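You operate a simulated robot arm through the tools that you are given. There is no shell and no other tool. Be economical: measure what you need, move in short steps, check, and stop when the job is done.

The job below is to be done with a simulated robot arm. You get a single attempt, and the scene is never put back.

## Task
Connect both hose ends, black to the orange-neck bottle, switch the grey analyser on and push RINSE.
Fine: the blue hose end goes into the white-neck bottle; push once; leave the analyser on and the lower drawer open; the rest stays.

The check looks at the end state, three seconds after you hand in, the way a careful person would. Anything else that was tipped, shoved, dropped, spilled or broken makes it a failure.

## Robot
A 6-joint arm with a two-finger parallel gripper, fixed in place. Base frame: the origin is at the foot of the arm, x ahead of it, y to its left, z up. Readings come in mm, degrees, newtons and seconds.
With the tool pointing down near the work surface it reaches from about 120 to 660 mm from the base axis. Its first joint turns from -166.0 to 166.0 degrees. Payload 3.91 kg.
The tool frame sits at the grasp point between the pads (the TCP): z along the fingers, y along the line on which they close. The tips reach 30 mm beyond it. The gripper opens to 110 mm. The fingers are 20 mm wide and 10 mm thick; the gripper's body (48 by 112 mm) begins 55 mm behind the TCP.
Orientation is that of the tool frame in the base frame, as a unit quaternion [x, y, z, w]. With the fingers straight down and closing along the base's y, the tool's x points along the base's -x, its y along +y and its z along -z.

## Interface
- The arm moves only by the tool jog_arm. Its argument "rows" is a list that holds one entry, the list of rows, each a list of 7 numbers: the shift along the tool's x, y, z in units of 100 mm (1.0 is 100 mm), then the turn, a rotation vector about the tool's x, y, z in units of 60 degrees (1.0 is 60 degrees), then the closure, from 0 (fully open) to 1 (shut). In form: [[[dx, dy, dz, ax, ay, az, claw], ...]]. A call has 1 to 10 rows; each row is the pose to reach, as a shift and turn from the pose commanded when the call began, along the tool's axes at that moment. A call with a number of a shift or a turn outside -1 to 1 is refused whole. Rows are played at 5 a second. More than 50 mm and 8.6 degrees between two rows, or a gripper value outside its range, and nothing of the call is played. A pose out of reach is approached as far as the arm can. The call stops where the force on the tool passes 60 N (or 10 N more than at its start, if that is more) or the arm is blocked; 0.2 s more then pass. The fingers move at their own pace (about 45 mm/s each) and stop on an object; they squeeze with about 38 N. The grip force told is the motor's: it shows also when the fingers shut on nothing. Time passes only in rows, and 0.2 s behind the last, so rows that repeat a pose let the fingers close. It gives the time, the measured TCP pose, the force on the tool (base axes), the opening and the grip force at its end, in the units of the frame above (readings bear some noise), with the torque about the TCP (base axes, N m) and any sound that the robot's microphone picked up.
- Cameras (640 x 400 px; columns grow to the right, rows downward): "scene" is fixed at [400.2, -500.6, 1355.2]; the picture's right is [0.99, 0.11, 0.00], its down [0.05, -0.40, -0.92] and it looks along [-0.10, 0.91, -0.40] (base axes); focal length 300 px, centre (320, 200). "wrist" rides on the gripper at [71, 22, -107] in the tool frame; the picture's right is [-0.29, 0.96, 0.00], its down [-0.76, -0.23, -0.61] and it looks along [-0.58, -0.18, 0.79] (tool axes); focal length 243 px, centre (320, 200). There is no depth. A picture from a camera that has moved, and an enlarged one, comes with that camera's place and axes in the base frame and with its lens.
- get_image(camera): a new picture of that camera. The clock stands still meanwhile.
- slide_trunk(by): slides the trunk up (or, below 0, down) by that many mm; the arm rides with it, the base frame stays. It gives what a move gives, with no picture.
- close_up(camera, box): a new picture of the part [left, top, right, bottom] of that camera's present view, enlarged. The clock stands still meanwhile.
- hand_in(): hands the job in; it is judged then, once.

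Work in short steps. Places have to be worked out from the pictures, the camera data and where the tool is seen: move nearer, look again, correct. Check each grasp and each placing, and mend what went wrong. You have 120 turns and 76 pictures in all, those below and enlarged ones among them. Open the gripper and draw the arm clear of the work before you hand the job in, unless the task says otherwise; then end with one line.

The tools are called as name(argument=value, ...) on one line, values as JSON. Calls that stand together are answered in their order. jog_arm: Moves the arm, as the interface text tells. Its arguments: {"type":"object","properties":{"rows":{"type":"array"}},"required":["rows"]} The other tools are called the same way: slide_trunk (by) slides the trunk up or down; get_image (camera) takes a picture; close_up (camera, box) takes an enlarged picture of a part of a camera's view; hand_in () hands the job in.

At the start:

```text
t: 0.0
tool_pos: [195.7, 259.0, 1317.7]
tool_rot: [0.0, 1.0, -0.001, 0.001]
ft_force: [-0.2, -0.1, -0.1]
ft_torque: [0.0, -0.01, 0.01]
opening: 110.2
gripper_force: 0.1
trunk travel left (down, up): [-489.0, 101.0]
```

scene: 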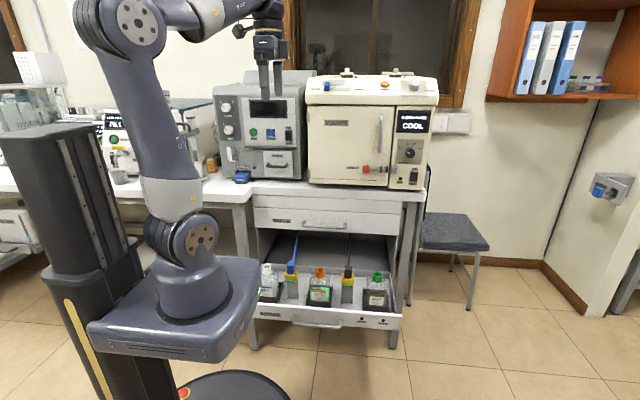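
wrist: 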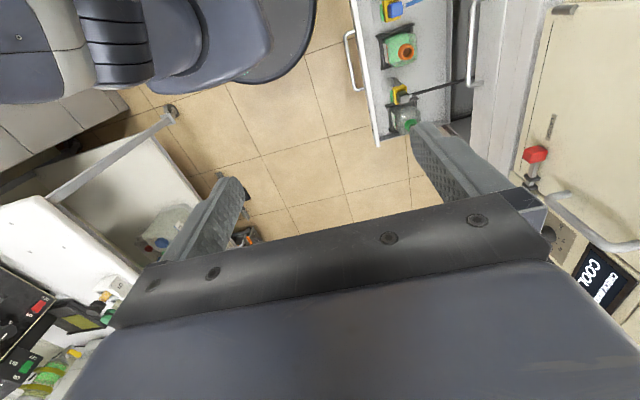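

The pictures show an analyser on a bench and an open lower drawer with three bottles and two hose ends. I'll enlarge both areas first.

close_up(camera="scene", box=[240, 220, 420, 333])

close_up(camera="scene", box=[200, 60, 340, 190])

```text
3.54 times, centred on (330, 276) of scene
camera zoom: at [400.2, -500.6, 1355.2], right [0.99, 0.11, 0.0], down [0.05, -0.4, -0.92], along [-0.1, 0.91, -0.4], focal length 1061 px, centre (285, -71)
```

zoom: 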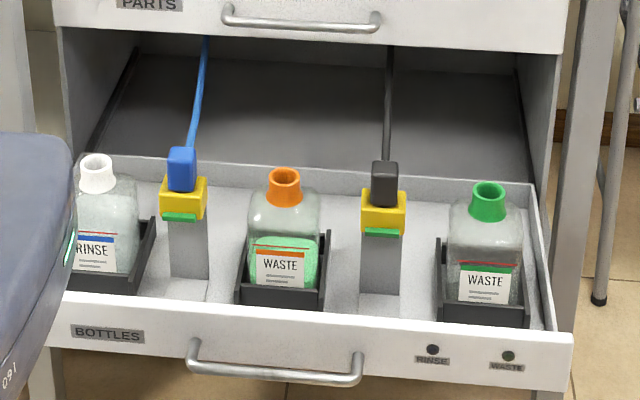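

```text
3.08 times, centred on (270, 125) of scene
camera zoom: at [400.2, -500.6, 1355.2], right [0.99, 0.11, 0.0], down [0.05, -0.4, -0.92], along [-0.1, 0.91, -0.4], focal length 922 px, centre (474, 431)
```

zoom: 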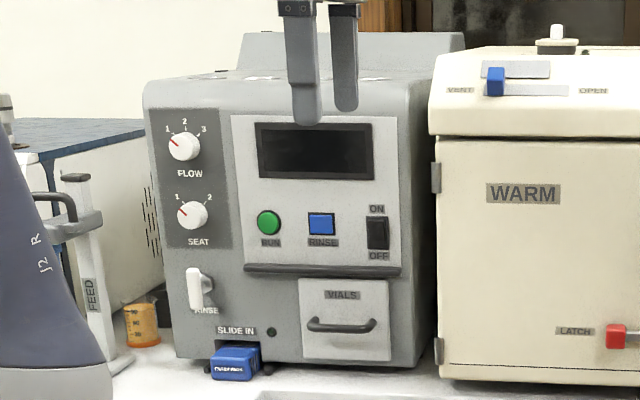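

The bench and analyser are at +y and the drawer sits low. The tool is in front of the drawer, so I'll lower the trunk to bring it closer and look again.

slide_trunk(by=-350)

get_image(camera="scene")

get_image(camera="wrist")

```text
t: 3.4
tool_pos: [196.5, 260.3, 966.4]
tool_rot: [-0.001, 1.0, 0.0, 0.0]
ft_force: [1.1, -0.1, -0.6]
ft_torque: [0.0, 0.03, 0.03]
opening: 110.1
gripper_force: 0.0
trunk travel left (down, up): [-139.0, 451.0]
```

```text
71 pictures are left
```

scene: 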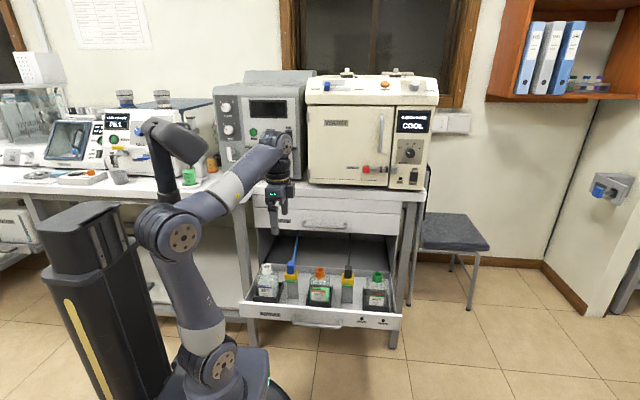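

```text
70 pictures are left
camera wrist: at [124.5, 281.6, 1075.4], right [0.29, 0.96, 0.0], down [0.76, -0.23, 0.61], along [0.58, -0.18, -0.79], focal length 243 px, centre (320, 200)
```

wrist: 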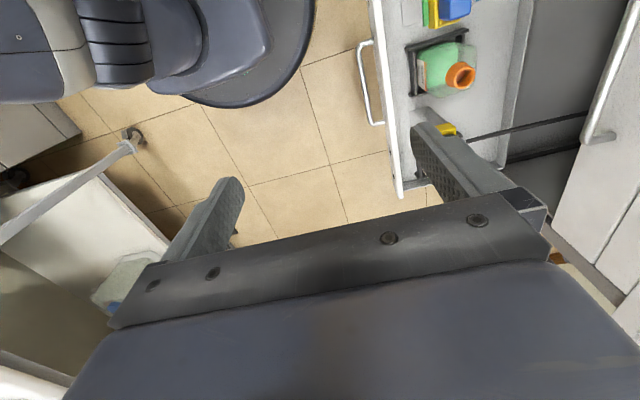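

The orange neck lies near (275, 481, 628). I'll turn the tool 90° so the fingers close along x and the camera looks back over the drawer, moving above its front edge.

jog_arm(rows=[[[-0.12, 0.04, 0.07, 0, 0, -0.125, 0], [-0.24, 0.08, 0.14, 0, 0, -0.25, 0], [-0.36, 0.12, 0.21, 0, 0, -0.375, 0], [-0.48, 0.16, 0.28, 0, 0, -0.5, 0], [-0.6, 0.2, 0.35, 0, 0, -0.625, 0], [-0.72, 0.24, 0.42, 0, 0, -0.75, 0], [-0.84, 0.28, 0.49, 0, 0, -0.875, 0], [-0.96, 0.3, 0.56, 0, 0, -1.0, 0]]])

jog_arm(rows=[[[-0.05, -0.1, 0.1, 0, 0, -0.125, 0], [-0.1, -0.2, 0.2, 0, 0, -0.25, 0], [-0.15, -0.3, 0.3, 0, 0, -0.375, 0], [-0.2, -0.4, 0.4, 0, 0, -0.5, 0]]])

get_image(camera="wrist")

```text
t: 5.2
tool_pos: [292.6, 288.5, 912.0]
tool_rot: [-0.5, 0.866, 0.0, 0.0]
ft_force: [-0.6, -0.3, -0.4]
ft_torque: [-0.01, -0.03, -0.01]
opening: 110.1
gripper_force: 0.1
trunk travel left (down, up): [-139.0, 451.0]
```

```text
t: 6.2
tool_pos: [337.3, 285.6, 870.8]
tool_rot: [0.707, -0.707, 0.0, 0.0]
ft_force: [0.0, 0.8, 0.1]
ft_torque: [0.05, 0.01, -0.05]
opening: 110.0
gripper_force: 0.0
trunk travel left (down, up): [-139.0, 451.0]
```

```text
69 pictures are left
camera wrist: at [314.6, 215.4, 980.0], right [-0.96, 0.29, 0.0], down [0.23, 0.76, 0.61], along [0.17, 0.58, -0.79], focal length 243 px, centre (320, 200)
```

wrist: 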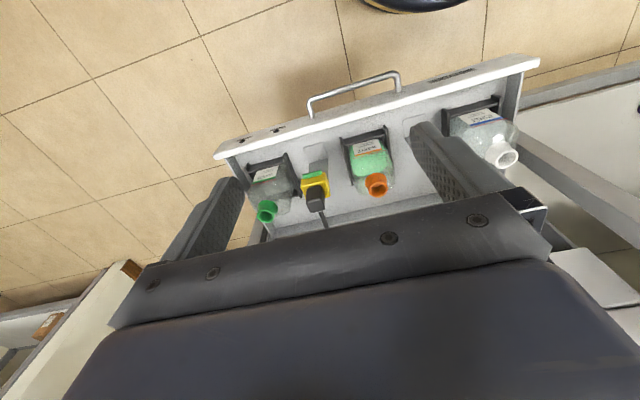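

This view agrees with the scene camera: orange neck near (288, 467, 630), black plug near (400, 462, 640). I'll enlarge the plug and necks.

close_up(camera="wrist", box=[230, 130, 420, 249])

close_up(camera="scene", box=[325, 255, 395, 315])

```text
3.36 times, centred on (325, 190) of wrist
camera zoom: at [314.6, 215.4, 980.0], right [-0.96, 0.29, 0.0], down [0.23, 0.76, 0.61], along [0.17, 0.58, -0.79], focal length 816 px, centre (303, 235)
```

zoom: 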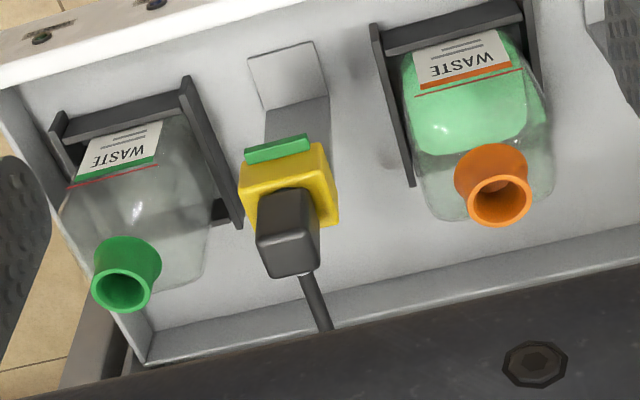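

```text
6.67 times, centred on (360, 285) of scene
camera zoom: at [400.2, -500.6, 1355.2], right [0.99, 0.11, 0.0], down [0.05, -0.4, -0.92], along [-0.1, 0.91, -0.4], focal length 1998 px, centre (53, -367)
```

zoom: 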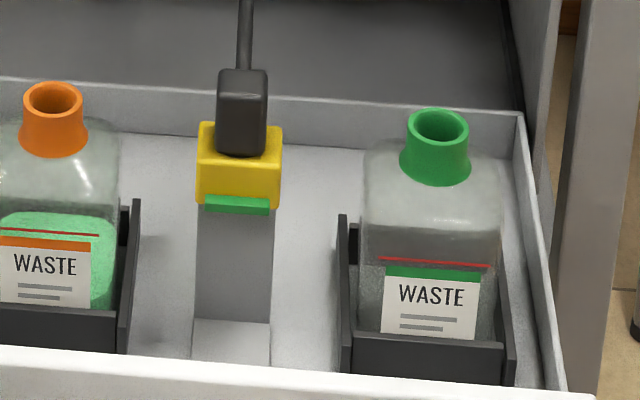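

The plug looks about 29 mm wide with its top near (397, 460, 656), in a yellow dock whose top is near z 615. I'll move above it, still well clear, and look again.

jog_arm(rows=[[[-0.25, -0.15, 0.2, 0, 0, 0, 0], [-0.5, -0.3, 0.4, 0, 0, 0, 0], [-0.75, -0.45, 0.6, 0, 0, 0, 0], [-1.0, -0.59, 0.8, 0, 0, 0, 0], [-1.0, -0.59, 0.8, 0, 0, 0, 0]]])

get_image(camera="wrist")

```text
t: 7.4
tool_pos: [397.2, 387.5, 789.9]
tool_rot: [-0.707, 0.707, 0.0, 0.001]
ft_force: [0.1, 0.1, 0.2]
ft_torque: [0.01, 0.0, 0.02]
opening: 109.8
gripper_force: 0.1
trunk travel left (down, up): [-139.0, 451.0]
```

```text
66 pictures are left
camera wrist: at [374.6, 316.2, 898.3], right [-0.96, 0.29, 0.0], down [0.23, 0.76, 0.61], along [0.18, 0.58, -0.79], focal length 243 px, centre (320, 200)
```

wrist: 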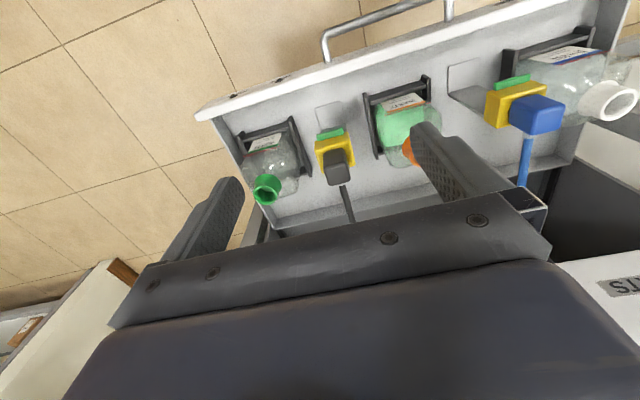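

The plug measures about (397, 457, 656). I'll move above it and descend to z≈712, then check.

jog_arm(rows=[[[-0.25, 0, 0.2, 0, 0, 0, 0], [-0.5, 0, 0.4, 0, 0, 0, 0.3], [-0.7, 0, 0.6, 0, 0, 0, 0.4], [-0.7, 0, 0.78, 0, 0, 0, 0.45], [-0.7, 0, 0.78, 0, 0, 0, 0.45]]])

get_image(camera="wrist")

close_up(camera="scene", box=[290, 210, 410, 310])

```text
t: 8.6
tool_pos: [396.6, 456.0, 711.9]
tool_rot: [0.707, -0.707, 0.001, 0.0]
ft_force: [-0.1, -0.1, -0.6]
ft_torque: [-0.01, 0.0, -0.01]
opening: 60.4
gripper_force: 0.1
trunk travel left (down, up): [-139.0, 451.0]
```

```text
65 pictures are left
camera wrist: at [374.9, 385.6, 820.6], right [-0.96, 0.29, 0.0], down [0.23, 0.76, 0.61], along [0.18, 0.58, -0.79], focal length 243 px, centre (320, 200)
```

wrist: 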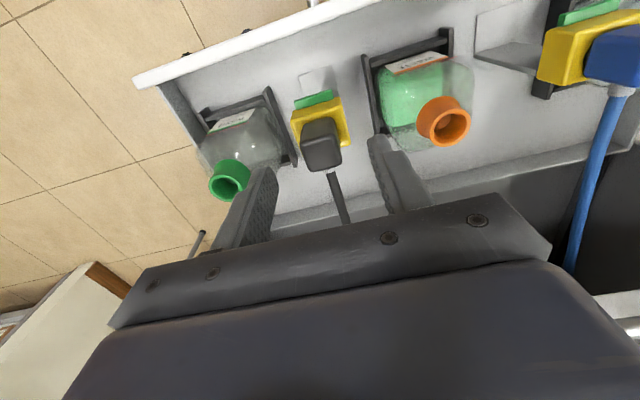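

```text
4.00 times, centred on (350, 260) of scene
camera zoom: at [400.2, -500.6, 1355.2], right [0.99, 0.11, 0.0], down [0.05, -0.4, -0.92], along [-0.1, 0.91, -0.4], focal length 1199 px, centre (200, -40)
```

zoom: 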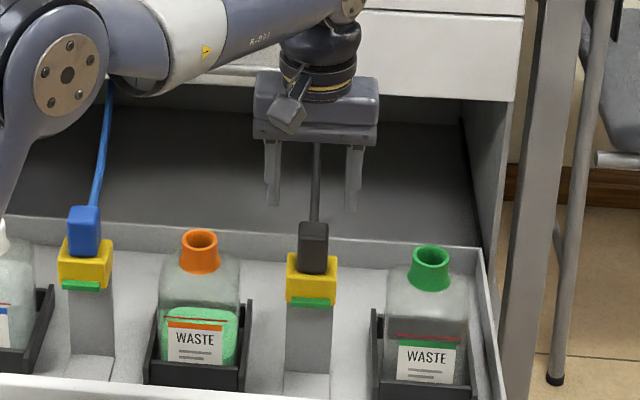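

The camera axes are only roughly known, so I'll enlarge the wrist view to compare the plug with the fingertips directly.

close_up(camera="wrist", box=[220, 80, 476, 240])

```text
2.50 times, centred on (348, 160) of wrist
camera zoom: at [374.9, 385.6, 820.6], right [-0.96, 0.29, 0.0], down [0.23, 0.76, 0.61], along [0.18, 0.58, -0.79], focal length 606 px, centre (250, 300)
```

zoom: 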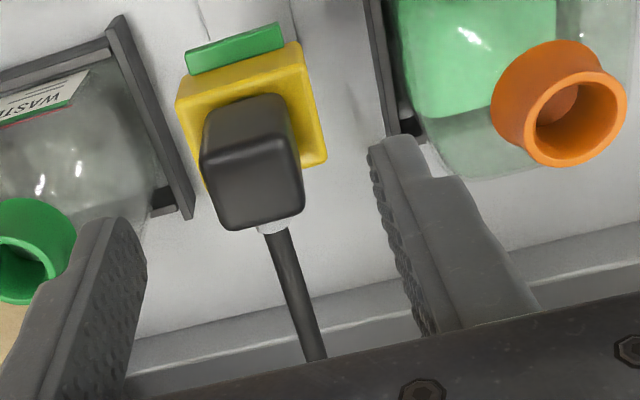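

The plug top measures about (398, 467, 651). I'll descend straddling it to z 650 (tips near 620) and close.

jog_arm(rows=[[[-0.11, -0.014, 0.0, 0, 0, 0, 0.45], [-0.11, -0.014, 0.2, 0, 0, 0, 0.45], [-0.11, -0.014, 0.4, 0, 0, 0, 0.45], [-0.11, -0.014, 0.6, 0, 0, 0, 0.45]]])

close_up(camera="wrist", box=[220, 80, 476, 240])

close_up(camera="scene", box=[310, 230, 410, 310])

```text
t: 9.6
tool_pos: [398.2, 468.4, 652.0]
tool_rot: [0.707, -0.707, -0.001, 0.0]
ft_force: [-0.4, -0.7, 0.1]
ft_torque: [-0.02, 0.02, -0.02]
opening: 60.2
gripper_force: 0.0
trunk travel left (down, up): [-139.0, 451.0]
```

```text
2.50 times, centred on (348, 160) of wrist
camera zoom: at [376.1, 398.1, 760.0], right [-0.96, 0.29, 0.0], down [0.23, 0.76, 0.61], along [0.18, 0.58, -0.79], focal length 606 px, centre (250, 300)
```

zoom: 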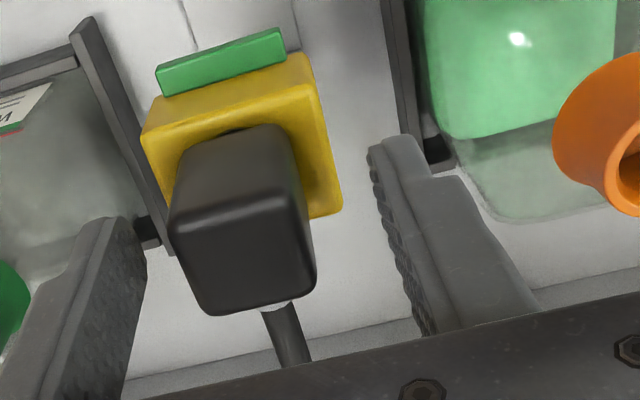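

```text
5.00 times, centred on (360, 270) of scene
camera zoom: at [400.2, -500.6, 1355.2], right [0.99, 0.11, 0.0], down [0.05, -0.4, -0.92], along [-0.1, 0.91, -0.4], focal length 1499 px, centre (120, -150)
```

zoom: 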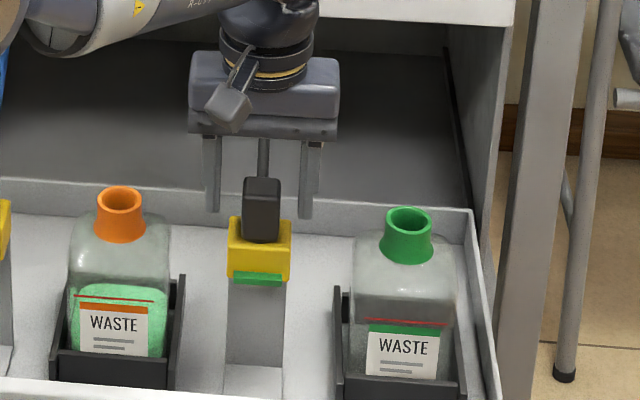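

The plug sits between the fingers and the tips clear the dock. I'll lower 4 mm and close.

jog_arm(rows=[[[0, 0, 0.04, 0, 0, 0, 0.45], [0, 0, 0.04, 0, 0, 0, 0.7], [0, 0, 0.04, 0, 0, 0, 0.9], [0, 0, 0.04, 0, 0, 0, 0.9], [0, 0, 0.04, 0, 0, 0, 0.9]]])

close_up(camera="wrist", box=[220, 80, 476, 240])

```text
t: 10.8
tool_pos: [397.4, 469.7, 647.6]
tool_rot: [0.707, -0.707, -0.001, 0.0]
ft_force: [0.0, -0.1, -0.1]
ft_torque: [0.03, 0.03, 0.0]
opening: 29.3
gripper_force: 38.2
trunk travel left (down, up): [-139.0, 451.0]
```

```text
2.50 times, centred on (348, 160) of wrist
camera zoom: at [375.7, 398.2, 756.5], right [-0.96, 0.29, 0.0], down [0.23, 0.76, 0.61], along [0.18, 0.58, -0.79], focal length 606 px, centre (250, 300)
```

zoom: 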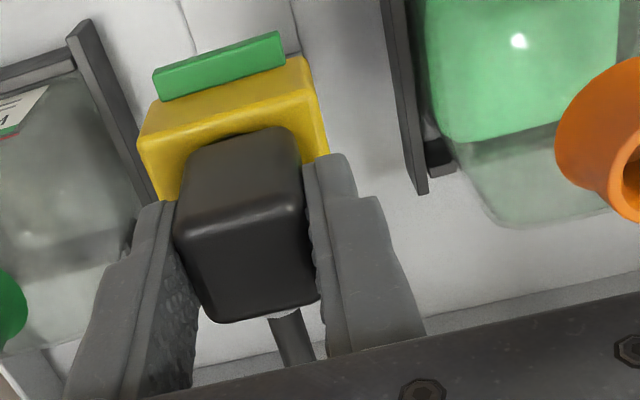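

It is gripped at 29.3 mm. I'll lift gently by 10 mm to see whether the dock releases it.

jog_arm(rows=[[[0, 0, -0.02, 0, 0, 0, 0.9], [0, 0, -0.04, 0, 0, 0, 0.9], [0, 0, -0.06, 0, 0, 0, 0.9], [0, 0, -0.08, 0, 0, 0, 0.9], [0, 0, -0.1, 0, 0, 0, 0.9]]])

close_up(camera="wrist", box=[220, 80, 476, 240])

```text
t: 12.0
tool_pos: [397.5, 467.5, 658.6]
tool_rot: [-0.707, 0.707, 0.001, 0.0]
ft_force: [0.5, -0.5, -0.2]
ft_torque: [-0.04, -0.02, 0.02]
opening: 29.1
gripper_force: 38.1
trunk travel left (down, up): [-139.0, 451.0]
```

```text
2.50 times, centred on (348, 160) of wrist
camera zoom: at [375.0, 396.8, 767.6], right [-0.96, 0.29, 0.0], down [0.23, 0.76, 0.61], along [0.18, 0.58, -0.79], focal length 606 px, centre (250, 300)
```

zoom: 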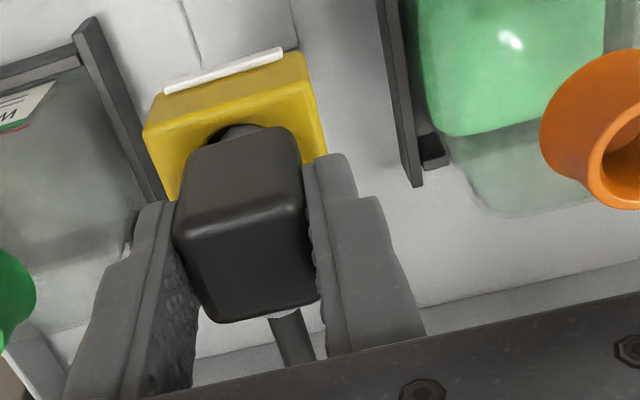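

It came up freely and the green flag dropped. I'll lift 50 mm more and look at its underside.

jog_arm(rows=[[[0, 0, -0.1, 0, 0, 0, 0.9], [0, 0, -0.2, 0, 0, 0, 0.9], [0, 0, -0.3, 0, 0, 0, 0.9], [0, 0, -0.4, 0, 0, 0, 0.9], [0, 0, -0.5, 0, 0, 0, 0.9]]])

close_up(camera="scene", box=[290, 210, 410, 310])

get_image(camera="wrist")

```text
t: 13.2
tool_pos: [395.6, 466.5, 708.2]
tool_rot: [0.707, -0.707, 0.0, 0.0]
ft_force: [-0.4, 0.3, -1.1]
ft_torque: [-0.01, -0.01, -0.02]
opening: 28.7
gripper_force: 37.8
trunk travel left (down, up): [-139.0, 451.0]
```

```text
4.00 times, centred on (350, 260) of scene
camera zoom: at [400.2, -500.6, 1355.2], right [0.99, 0.11, 0.0], down [0.05, -0.4, -0.92], along [-0.1, 0.91, -0.4], focal length 1199 px, centre (200, -40)
```

zoom: 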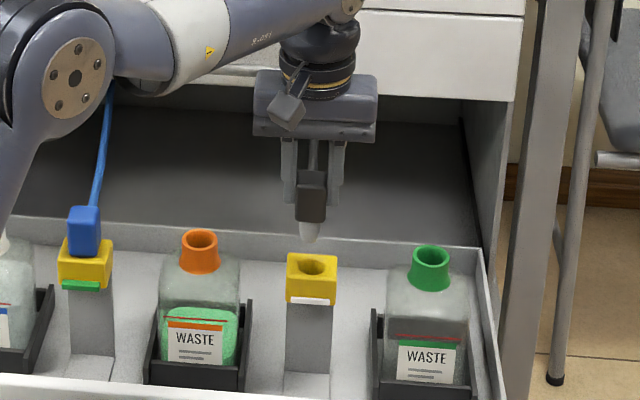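

```text
57 pictures are left
camera wrist: at [374.2, 396.9, 816.7], right [-0.96, 0.29, 0.0], down [0.23, 0.76, 0.61], along [0.18, 0.58, -0.79], focal length 243 px, centre (320, 200)
```

wrist: 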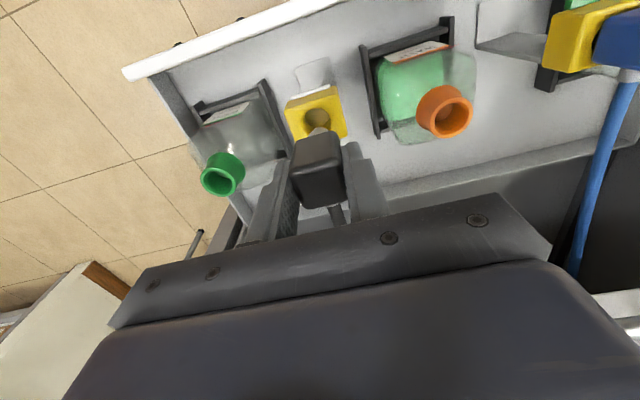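

The nozzle is a short white tip, about 20 mm. I'll raise 25 mm and carry it part of the way towards the orange neck.

jog_arm(rows=[[[0, 0, -0.25, 0, 0, 0, 0.9], [0, 0.2, -0.25, 0, 0, 0, 0.9], [0, 0.4, -0.25, 0, 0, 0, 0.9], [-0.02, 0.6, -0.25, 0, 0, 0, 0.9], [-0.04, 0.8, -0.25, 0, 0, 0, 0.9], [-0.06, 0.98, -0.25, 0, 0, 0, 0.9], [-0.06, 0.98, -0.25, 0, 0, 0, 0.9]]])

get_image(camera="wrist")

close_up(camera="scene", box=[270, 210, 390, 310])

```text
t: 14.8
tool_pos: [297.0, 473.6, 734.7]
tool_rot: [0.707, -0.707, -0.001, 0.0]
ft_force: [0.1, -0.8, -0.2]
ft_torque: [0.01, -0.01, 0.02]
opening: 29.3
gripper_force: 37.9
trunk travel left (down, up): [-139.0, 451.0]
```

```text
56 pictures are left
camera wrist: at [275.5, 403.0, 843.1], right [-0.96, 0.29, 0.0], down [0.23, 0.76, 0.61], along [0.18, 0.58, -0.79], focal length 243 px, centre (320, 200)
```

wrist: 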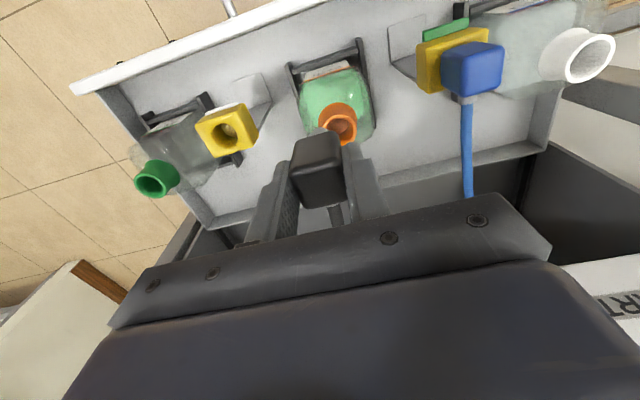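

```text
4.00 times, centred on (330, 260) of scene
camera zoom: at [400.2, -500.6, 1355.2], right [0.99, 0.11, 0.0], down [0.05, -0.4, -0.92], along [-0.1, 0.91, -0.4], focal length 1199 px, centre (280, -40)
```

zoom: 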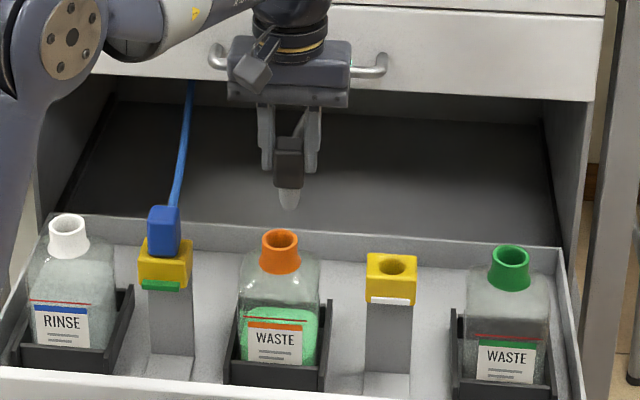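

I'll enlarge the wrist view to relate the nozzle tip to the orange rim, since my two estimates of the rim's depth differ.

close_up(camera="wrist", box=[260, 80, 420, 180])

```text
4.00 times, centred on (340, 130) of wrist
camera zoom: at [275.5, 403.0, 843.1], right [-0.96, 0.29, 0.0], down [0.23, 0.76, 0.61], along [0.18, 0.58, -0.79], focal length 970 px, centre (240, 480)
```

zoom: 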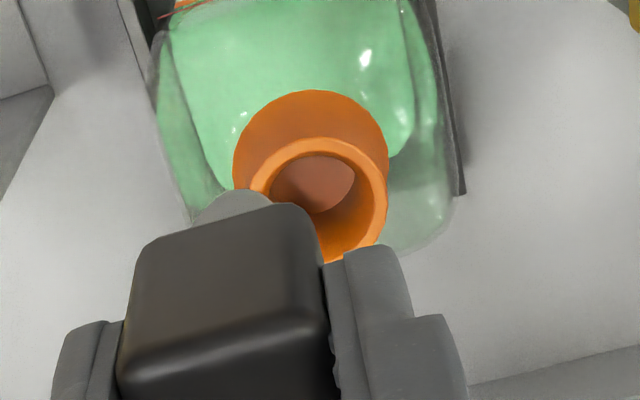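

From both views the rim centre comes out near (283, 496, 605). I'll move over it, lower 25 mm and check both views again.

jog_arm(rows=[[[-0.1, 0.07, 0, 0, 0, 0, 0.9], [-0.22, 0.14, 0, 0, 0, 0, 0.9], [-0.22, 0.14, 0.12, 0, 0, 0, 0.9], [-0.22, 0.14, 0.25, 0, 0, 0, 0.9], [-0.22, 0.14, 0.25, 0, 0, 0, 0.9]]])

close_up(camera="wrist", box=[260, 80, 420, 180])

close_up(camera="scene", box=[280, 235, 360, 290])

```text
t: 16.0
tool_pos: [284.9, 496.0, 708.2]
tool_rot: [-0.707, 0.707, -0.001, 0.0]
ft_force: [-0.2, -0.3, 0.0]
ft_torque: [0.0, 0.0, -0.02]
opening: 29.3
gripper_force: 37.2
trunk travel left (down, up): [-139.0, 451.0]
```

```text
4.00 times, centred on (340, 130) of wrist
camera zoom: at [263.6, 426.2, 817.7], right [-0.96, 0.29, 0.0], down [0.23, 0.76, 0.61], along [0.18, 0.58, -0.79], focal length 970 px, centre (240, 480)
```

zoom: 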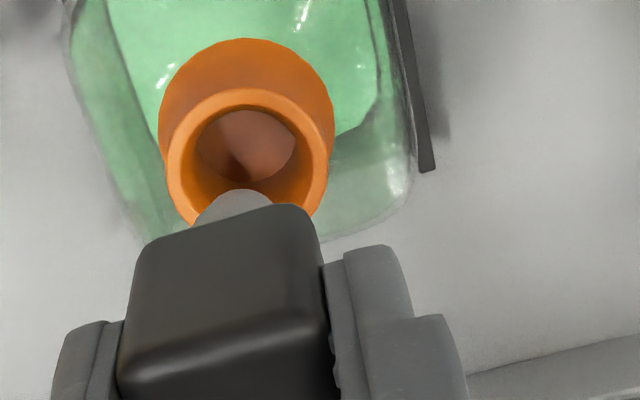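

```text
7.27 times, centred on (320, 262) of scene
camera zoom: at [400.2, -500.6, 1355.2], right [0.99, 0.11, 0.0], down [0.05, -0.4, -0.92], along [-0.1, 0.91, -0.4], focal length 2180 px, centre (320, -254)
```

zoom: 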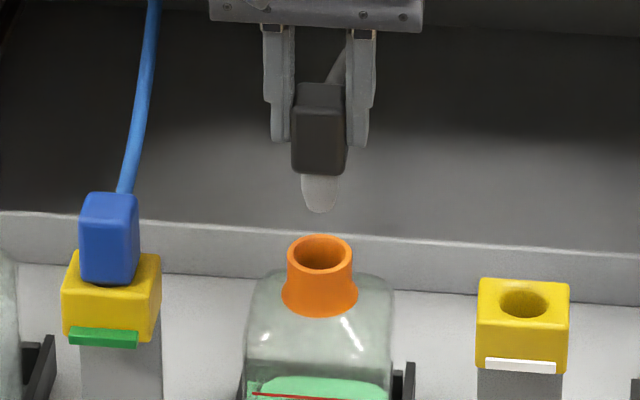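

The nozzle is nearly centred (about 1–2 mm off) and about 31 mm above the rim. I'll correct and lower 35 mm with force watch.

jog_arm(rows=[[[0.015, 0.01, 0.1, 0, 0, 0, 0.9], [0.015, 0.01, 0.2, 0, 0, 0, 0.9], [0.015, 0.01, 0.28, 0, 0, 0, 0.9], [0.015, 0.01, 0.32, 0, 0, 0, 0.9], [0.015, 0.01, 0.36, 0, 0, 0, 0.9]]])

close_up(camera="wrist", box=[260, 80, 420, 180])

close_up(camera="scene", box=[280, 235, 360, 290])

```text
t: 17.2
tool_pos: [283.4, 493.1, 672.7]
tool_rot: [0.707, -0.707, 0.0, 0.0]
ft_force: [-0.6, 0.9, -0.3]
ft_torque: [0.01, -0.01, -0.01]
opening: 28.8
gripper_force: 38.0
trunk travel left (down, up): [-139.0, 451.0]
```

```text
4.00 times, centred on (340, 130) of wrist
camera zoom: at [261.4, 423.3, 781.4], right [-0.96, 0.29, 0.0], down [0.23, 0.76, 0.61], along [0.18, 0.58, -0.79], focal length 970 px, centre (240, 480)
```

zoom: 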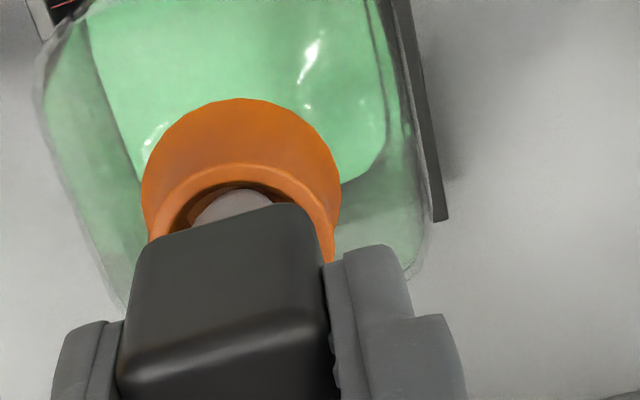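

```text
7.27 times, centred on (320, 262) of scene
camera zoom: at [400.2, -500.6, 1355.2], right [0.99, 0.11, 0.0], down [0.05, -0.4, -0.92], along [-0.1, 0.91, -0.4], focal length 2180 px, centre (320, -254)
```

zoom: 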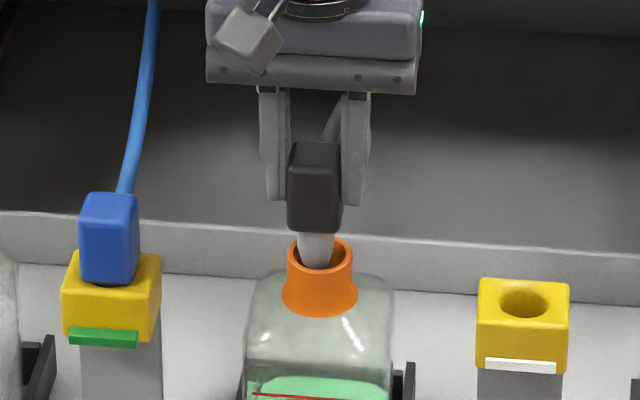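

The nozzle has entered the neck with no force. I'll nudge about 1 mm and lower until the plug seats.

jog_arm(rows=[[[-0.015, -0.01, 0.04, 0, 0, 0, 0.9], [-0.015, -0.01, 0.08, 0, 0, 0, 0.9], [-0.015, -0.01, 0.11, 0, 0, 0, 0.9], [-0.015, -0.01, 0.14, 0, 0, 0, 0.9]]])

close_up(camera="scene", box=[280, 235, 360, 290])

```text
t: 18.2
tool_pos: [285.7, 495.7, 658.4]
tool_rot: [0.707, -0.707, -0.001, 0.0]
ft_force: [0.1, 0.6, -1.0]
ft_torque: [0.02, 0.01, -0.01]
opening: 29.2
gripper_force: 38.2
trunk travel left (down, up): [-139.0, 451.0]
```

```text
7.27 times, centred on (320, 262) of scene
camera zoom: at [400.2, -500.6, 1355.2], right [0.99, 0.11, 0.0], down [0.05, -0.4, -0.92], along [-0.1, 0.91, -0.4], focal length 2180 px, centre (320, -254)
```

zoom: 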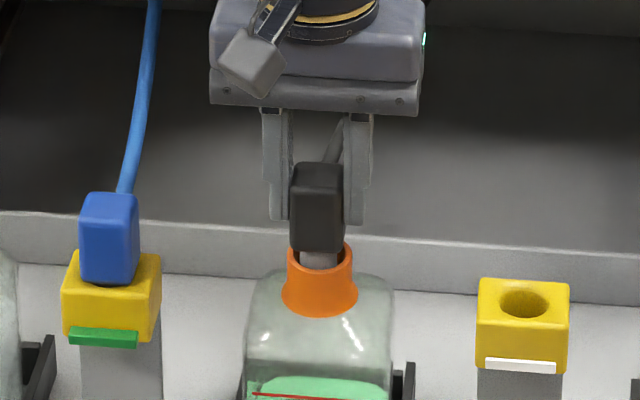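

Still about 5 mm to go and no force; I'll lower in small steps until contact.

jog_arm(rows=[[[0, 0, 0.02, 0, 0, 0, 0.9], [0, 0, 0.04, 0, 0, 0, 0.9], [0, 0, 0.055, 0, 0, 0, 0.9]]])

close_up(camera="scene", box=[280, 235, 360, 290])

```text
t: 19.0
tool_pos: [285.0, 495.5, 653.5]
tool_rot: [0.708, -0.706, 0.0, 0.0]
ft_force: [-0.4, 0.3, -0.9]
ft_torque: [-0.01, 0.01, -0.01]
opening: 29.0
gripper_force: 38.6
trunk travel left (down, up): [-139.0, 451.0]
```

```text
7.27 times, centred on (320, 262) of scene
camera zoom: at [400.2, -500.6, 1355.2], right [0.99, 0.11, 0.0], down [0.05, -0.4, -0.92], along [-0.1, 0.91, -0.4], focal length 2180 px, centre (320, -254)
```

zoom: 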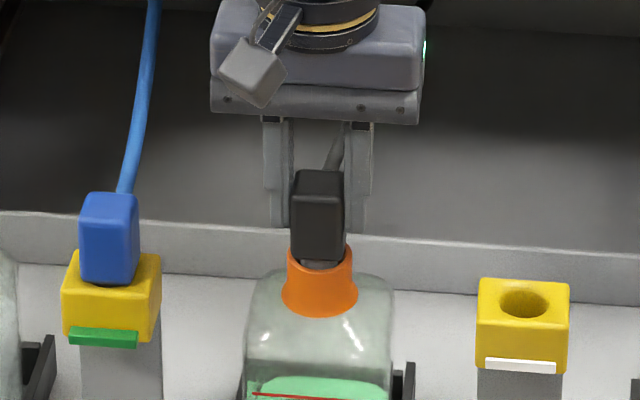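

Nearly seated, still no contact force; two to four more millimetres.

jog_arm(rows=[[[0, 0, 0.015, 0, 0, 0, 0.9], [0, 0, 0.03, 0, 0, 0, 0.9]]])

close_up(camera="scene", box=[280, 235, 360, 290])

close_up(camera="wrist", box=[260, 80, 420, 180])

```text
t: 19.6
tool_pos: [285.2, 495.4, 650.1]
tool_rot: [-0.707, 0.707, 0.0, 0.0]
ft_force: [0.3, 0.0, -0.3]
ft_torque: [0.01, 0.0, -0.01]
opening: 29.0
gripper_force: 37.8
trunk travel left (down, up): [-139.0, 451.0]
```

```text
7.27 times, centred on (320, 262) of scene
camera zoom: at [400.2, -500.6, 1355.2], right [0.99, 0.11, 0.0], down [0.05, -0.4, -0.92], along [-0.1, 0.91, -0.4], focal length 2180 px, centre (320, -254)
```

zoom: 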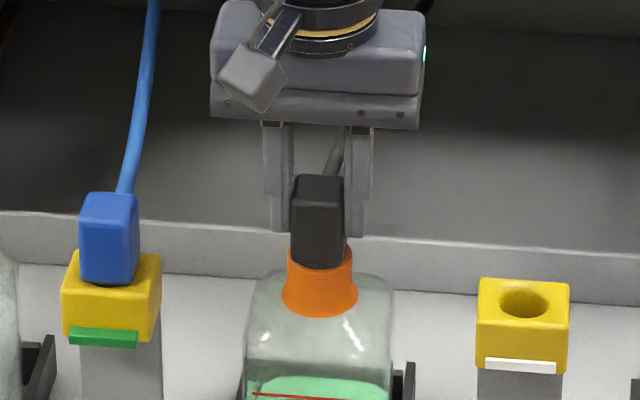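

```text
4.00 times, centred on (340, 130) of wrist
camera zoom: at [263.0, 425.3, 758.7], right [-0.96, 0.29, 0.0], down [0.23, 0.76, 0.61], along [0.18, 0.58, -0.79], focal length 970 px, centre (240, 480)
```

zoom: 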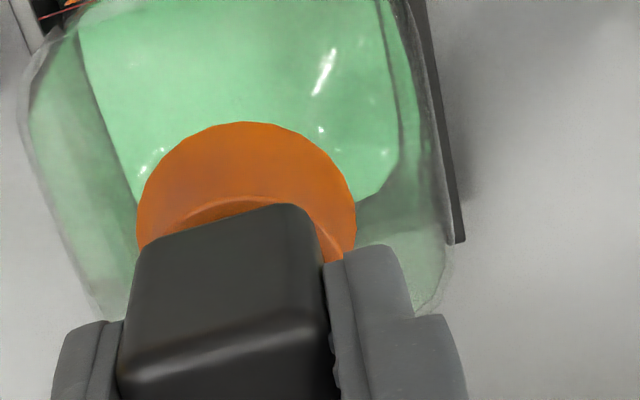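

The plug bottom is at the rim front edge; I'll take a few 1 mm steps to feel for contact.

jog_arm(rows=[[[0, 0, 0.01, 0, 0, 0, 0.9], [0, 0, 0.02, 0, 0, 0, 0.9], [0, 0, 0.02, 0, 0, 0, 0.9]]])

close_up(camera="scene", box=[250, 230, 410, 330])

```text
t: 20.4
tool_pos: [284.2, 495.3, 649.3]
tool_rot: [-0.707, 0.707, 0.0, 0.0]
ft_force: [0.3, -0.8, -0.3]
ft_torque: [0.02, -0.01, -0.04]
opening: 28.9
gripper_force: 38.4
trunk travel left (down, up): [-139.0, 451.0]
```

```text
4.00 times, centred on (330, 280) of scene
camera zoom: at [400.2, -500.6, 1355.2], right [0.99, 0.11, 0.0], down [0.05, -0.4, -0.92], along [-0.1, 0.91, -0.4], focal length 1199 px, centre (280, -120)
```

zoom: 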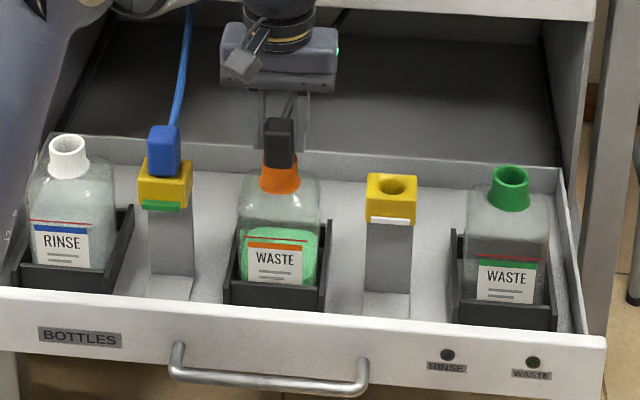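

No contact yet by the reading; I'll go 4 mm further in 1 mm steps.

jog_arm(rows=[[[0, 0, 0.01, 0, 0, 0, 0.9], [0, 0, 0.02, 0, 0, 0, 0.9], [0, 0, 0.03, 0, 0, 0, 0.9], [0, 0, 0.03, 0, 0, 0, 0.9]]])

close_up(camera="scene", box=[280, 235, 360, 290])

```text
t: 21.4
tool_pos: [285.2, 494.7, 647.5]
tool_rot: [-0.707, 0.707, 0.001, 0.002]
ft_force: [1.7, -1.8, 20.1]
ft_torque: [-0.2, 0.02, 0.01]
opening: 28.9
gripper_force: 38.3
trunk travel left (down, up): [-139.0, 451.0]
```

```text
7.27 times, centred on (320, 262) of scene
camera zoom: at [400.2, -500.6, 1355.2], right [0.99, 0.11, 0.0], down [0.05, -0.4, -0.92], along [-0.1, 0.91, -0.4], focal length 2180 px, centre (320, -254)
```

zoom: 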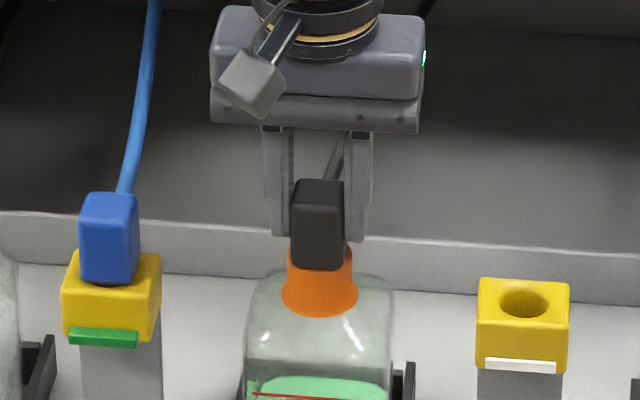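

Contact (20 N) at TCP z 647.5: seated. I'll open to 55 mm and rise straight up.

jog_arm(rows=[[[0, 0, -0.02, 0, 0, 0, 0.9], [0, 0, -0.02, 0, 0, 0, 0.5], [0, 0, -0.02, 0, 0, 0, 0.5], [0, 0, -0.02, 0, 0, 0, 0.5], [0, 0, -0.3, 0, 0, 0, 0.5], [0, 0, -0.6, 0, 0, 0, 0.5], [0, 0, -0.9, 0, 0, 0, 0.5]]])

close_up(camera="scene", box=[250, 230, 410, 330])

get_image(camera="wrist")

```text
t: 23.0
tool_pos: [284.6, 496.8, 734.6]
tool_rot: [0.707, -0.707, -0.001, -0.001]
ft_force: [-0.3, 0.3, 0.1]
ft_torque: [0.0, 0.03, -0.02]
opening: 55.1
gripper_force: 0.1
trunk travel left (down, up): [-139.0, 451.0]
```

```text
4.00 times, centred on (330, 280) of scene
camera zoom: at [400.2, -500.6, 1355.2], right [0.99, 0.11, 0.0], down [0.05, -0.4, -0.92], along [-0.1, 0.91, -0.4], focal length 1199 px, centre (280, -120)
```

zoom: 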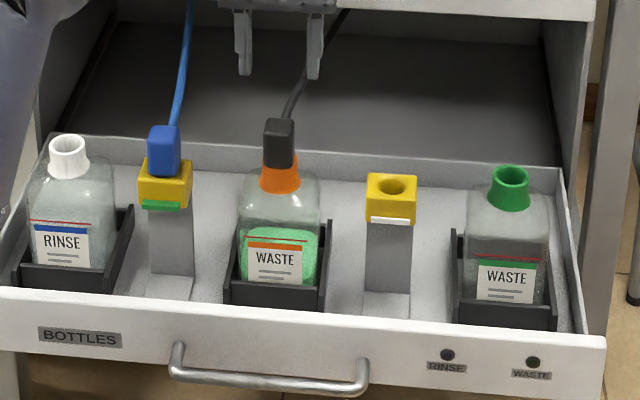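

```text
42 pictures are left
camera wrist: at [262.7, 426.4, 843.2], right [-0.96, 0.29, 0.0], down [0.23, 0.76, 0.61], along [0.18, 0.58, -0.79], focal length 243 px, centre (320, 200)
```

wrist: 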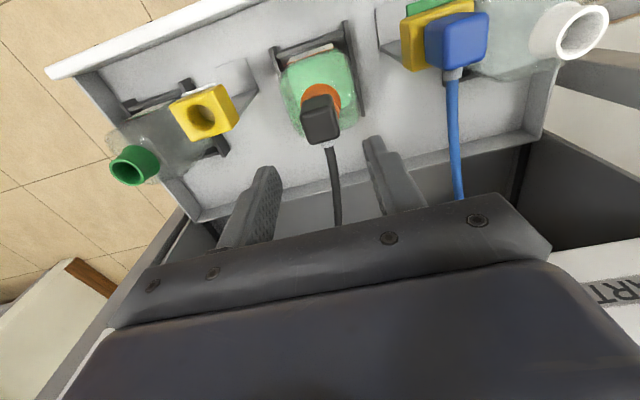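

Black is seated, upright and stable. By the same layout I put the blue dock near (171, 468) and the white neck near (63, 495); I'll move over the blue plug.

jog_arm(rows=[[[0.06, 0.2, 0, 0, 0, 0, 0.45], [0.12, 0.4, 0, 0, 0, 0, 0.45], [0.18, 0.6, 0, 0, 0, 0, 0.45], [0.24, 0.8, 0, 0, 0, 0, 0.45], [0.28, 0.98, 0, 0, 0, 0, 0.45]]])

jog_arm(rows=[[[0, 0.15, 0.1, 0, 0, 0, 0.45], [0, 0.15, 0.23, 0, 0, 0, 0.45], [0, 0.15, 0.23, 0, 0, 0, 0.45]]])

close_up(camera="wrist", box=[220, 80, 476, 240])

```text
t: 24.2
tool_pos: [186.2, 467.4, 734.9]
tool_rot: [-0.707, 0.707, 0.0, 0.0]
ft_force: [-0.6, 0.4, -0.4]
ft_torque: [-0.04, 0.0, 0.02]
opening: 60.3
gripper_force: 0.1
trunk travel left (down, up): [-139.0, 451.0]
```

```text
t: 25.0
tool_pos: [170.3, 467.7, 712.9]
tool_rot: [-0.707, 0.707, 0.0, -0.001]
ft_force: [-1.1, 0.1, -0.2]
ft_torque: [0.03, 0.0, -0.01]
opening: 60.3
gripper_force: 0.0
trunk travel left (down, up): [-139.0, 451.0]
```

```text
2.50 times, centred on (348, 160) of wrist
camera zoom: at [149.0, 397.0, 820.2], right [-0.96, 0.29, 0.0], down [0.23, 0.76, 0.61], along [0.18, 0.58, -0.79], focal length 606 px, centre (250, 300)
```

zoom: 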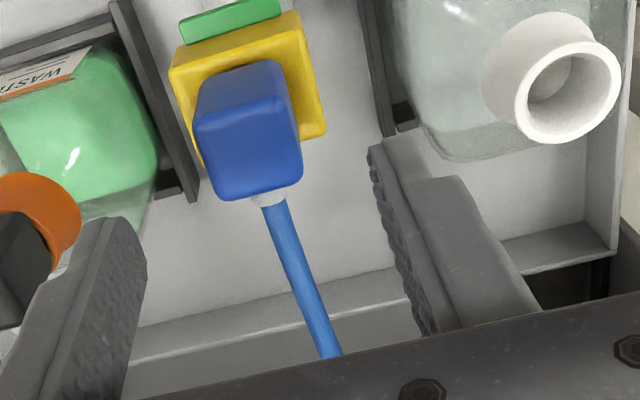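

The blue plug sits almost exactly as the black one did. I'll descend to z≈648 and close.

jog_arm(rows=[[[0, -0.007, 0.2, 0, 0, 0, 0.45], [0, -0.007, 0.4, 0, 0, 0, 0.45], [0, -0.007, 0.55, 0, 0, 0, 0.45], [0, -0.007, 0.65, 0, 0, 0, 0.45], [0, -0.007, 0.65, 0, 0, 0, 0.7], [0, -0.007, 0.65, 0, 0, 0, 0.9], [0, -0.007, 0.65, 0, 0, 0, 0.9], [0, -0.007, 0.65, 0, 0, 0, 0.9]]])

close_up(camera="wrist", box=[220, 80, 476, 240])

```text
t: 26.8
tool_pos: [172.9, 466.7, 646.9]
tool_rot: [-0.707, 0.707, 0.0, -0.001]
ft_force: [0.5, -0.1, -0.2]
ft_torque: [0.01, -0.01, 0.01]
opening: 29.2
gripper_force: 37.2
trunk travel left (down, up): [-139.0, 451.0]
```

```text
2.50 times, centred on (348, 160) of wrist
camera zoom: at [150.3, 396.8, 754.9], right [-0.96, 0.29, 0.0], down [0.23, 0.76, 0.61], along [0.18, 0.58, -0.79], focal length 606 px, centre (250, 300)
```

zoom: 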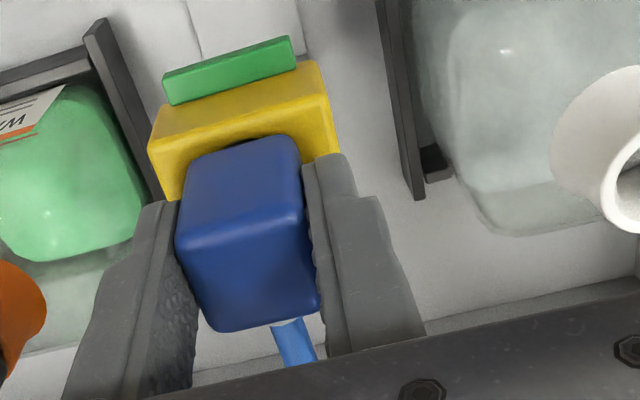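

Blue is gripped. I'll lift 86 mm and carry it towards the white neck.

jog_arm(rows=[[[0, 0, -0.1, 0, 0, 0, 0.9], [0, 0, -0.3, 0, 0, 0, 0.9], [0, 0, -0.5, 0, 0, 0, 0.9], [0, 0, -0.7, 0, 0, 0, 0.9], [0, 0, -0.86, 0, 0, 0, 0.9], [-0.05, 0.25, -0.86, 0, 0, 0, 0.9], [-0.1, 0.5, -0.86, 0, 0, 0, 0.9], [-0.18, 0.75, -0.86, 0, 0, 0, 0.9], [-0.27, 0.98, -0.86, 0, 0, 0, 0.9], [-0.27, 0.98, -0.86, 0, 0, 0, 0.9]]])

jog_arm(rows=[[[0, 0.1, 0, 0, 0, 0, 0.9], [0, 0.1, 0.13, 0, 0, 0, 0.9], [0, 0.1, 0.25, 0, 0, 0, 0.9], [0, 0.1, 0.25, 0, 0, 0, 0.9]]])

close_up(camera="wrist", box=[260, 80, 420, 180])

close_up(camera="scene", box=[230, 225, 310, 280])

```text
t: 29.0
tool_pos: [74.7, 494.5, 733.8]
tool_rot: [-0.707, 0.707, -0.001, 0.0]
ft_force: [-0.3, 0.2, -1.0]
ft_torque: [-0.01, 0.0, 0.02]
opening: 29.4
gripper_force: 38.1
trunk travel left (down, up): [-139.0, 451.0]
```

```text
t: 30.0
tool_pos: [64.4, 495.1, 708.2]
tool_rot: [0.708, -0.707, 0.0, 0.0]
ft_force: [0.2, 0.1, -0.3]
ft_torque: [0.01, -0.02, 0.0]
opening: 29.5
gripper_force: 38.0
trunk travel left (down, up): [-139.0, 451.0]
```

```text
4.00 times, centred on (340, 130) of wrist
camera zoom: at [43.1, 423.7, 815.8], right [-0.96, 0.29, 0.0], down [0.23, 0.76, 0.61], along [0.18, 0.58, -0.79], focal length 970 px, centre (240, 480)
```

zoom: 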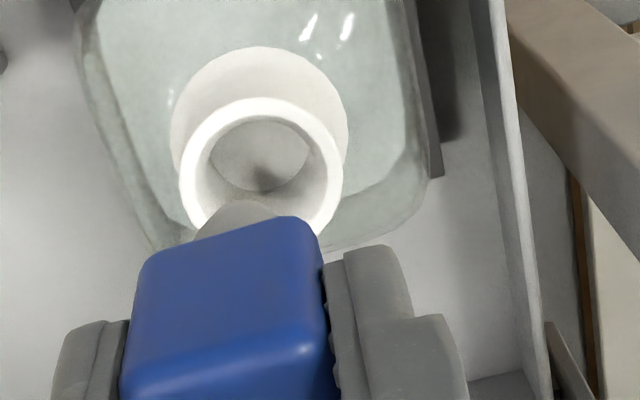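

```text
7.27 times, centred on (270, 252) of scene
camera zoom: at [400.2, -500.6, 1355.2], right [0.99, 0.11, 0.0], down [0.05, -0.4, -0.92], along [-0.1, 0.91, -0.4], focal length 2180 px, centre (684, -182)
```

zoom: 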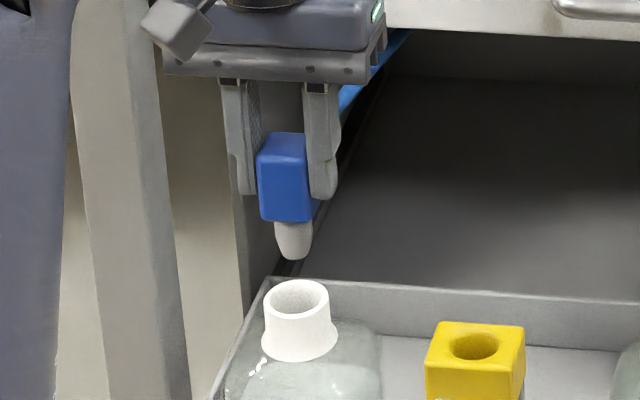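

Compared with the orange case the rim is about 1 mm to −x and 2–3 mm to +y. I'll correct, lower 34 mm and check.

jog_arm(rows=[[[-0.025, 0.012, 0.0, 0, 0, 0, 0.9], [-0.025, 0.012, 0.1, 0, 0, 0, 0.9], [-0.025, 0.012, 0.2, 0, 0, 0, 0.9], [-0.025, 0.012, 0.28, 0, 0, 0, 0.9], [-0.025, 0.012, 0.34, 0, 0, 0, 0.9]]])

close_up(camera="wrist", box=[260, 80, 420, 180])

close_up(camera="scene", box=[230, 225, 310, 280])

```text
t: 31.2
tool_pos: [63.4, 499.1, 674.9]
tool_rot: [-0.707, 0.707, 0.0, 0.001]
ft_force: [-0.4, 0.5, -0.4]
ft_torque: [0.02, 0.03, 0.0]
opening: 29.2
gripper_force: 38.1
trunk travel left (down, up): [-139.0, 451.0]
```

```text
4.00 times, centred on (340, 130) of wrist
camera zoom: at [42.1, 427.0, 782.9], right [-0.96, 0.29, 0.0], down [0.23, 0.76, 0.61], along [0.18, 0.58, -0.79], focal length 970 px, centre (240, 480)
```

zoom: 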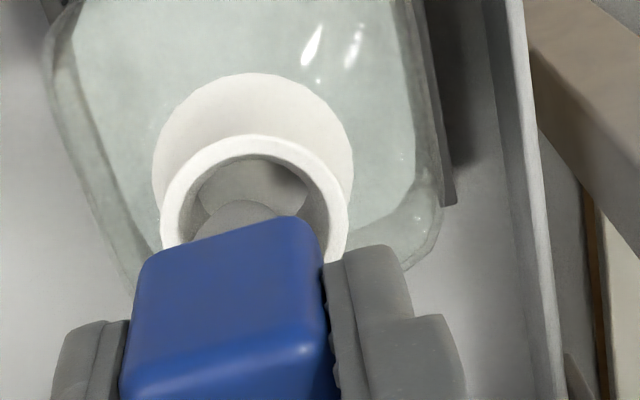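

```text
7.27 times, centred on (270, 252) of scene
camera zoom: at [400.2, -500.6, 1355.2], right [0.99, 0.11, 0.0], down [0.05, -0.4, -0.92], along [-0.1, 0.91, -0.4], focal length 2180 px, centre (684, -182)
```

zoom: 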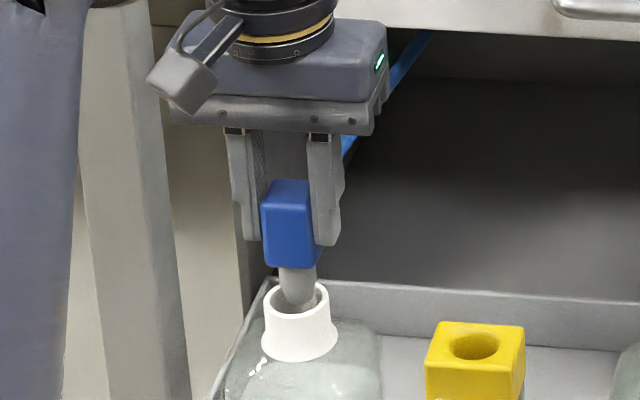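

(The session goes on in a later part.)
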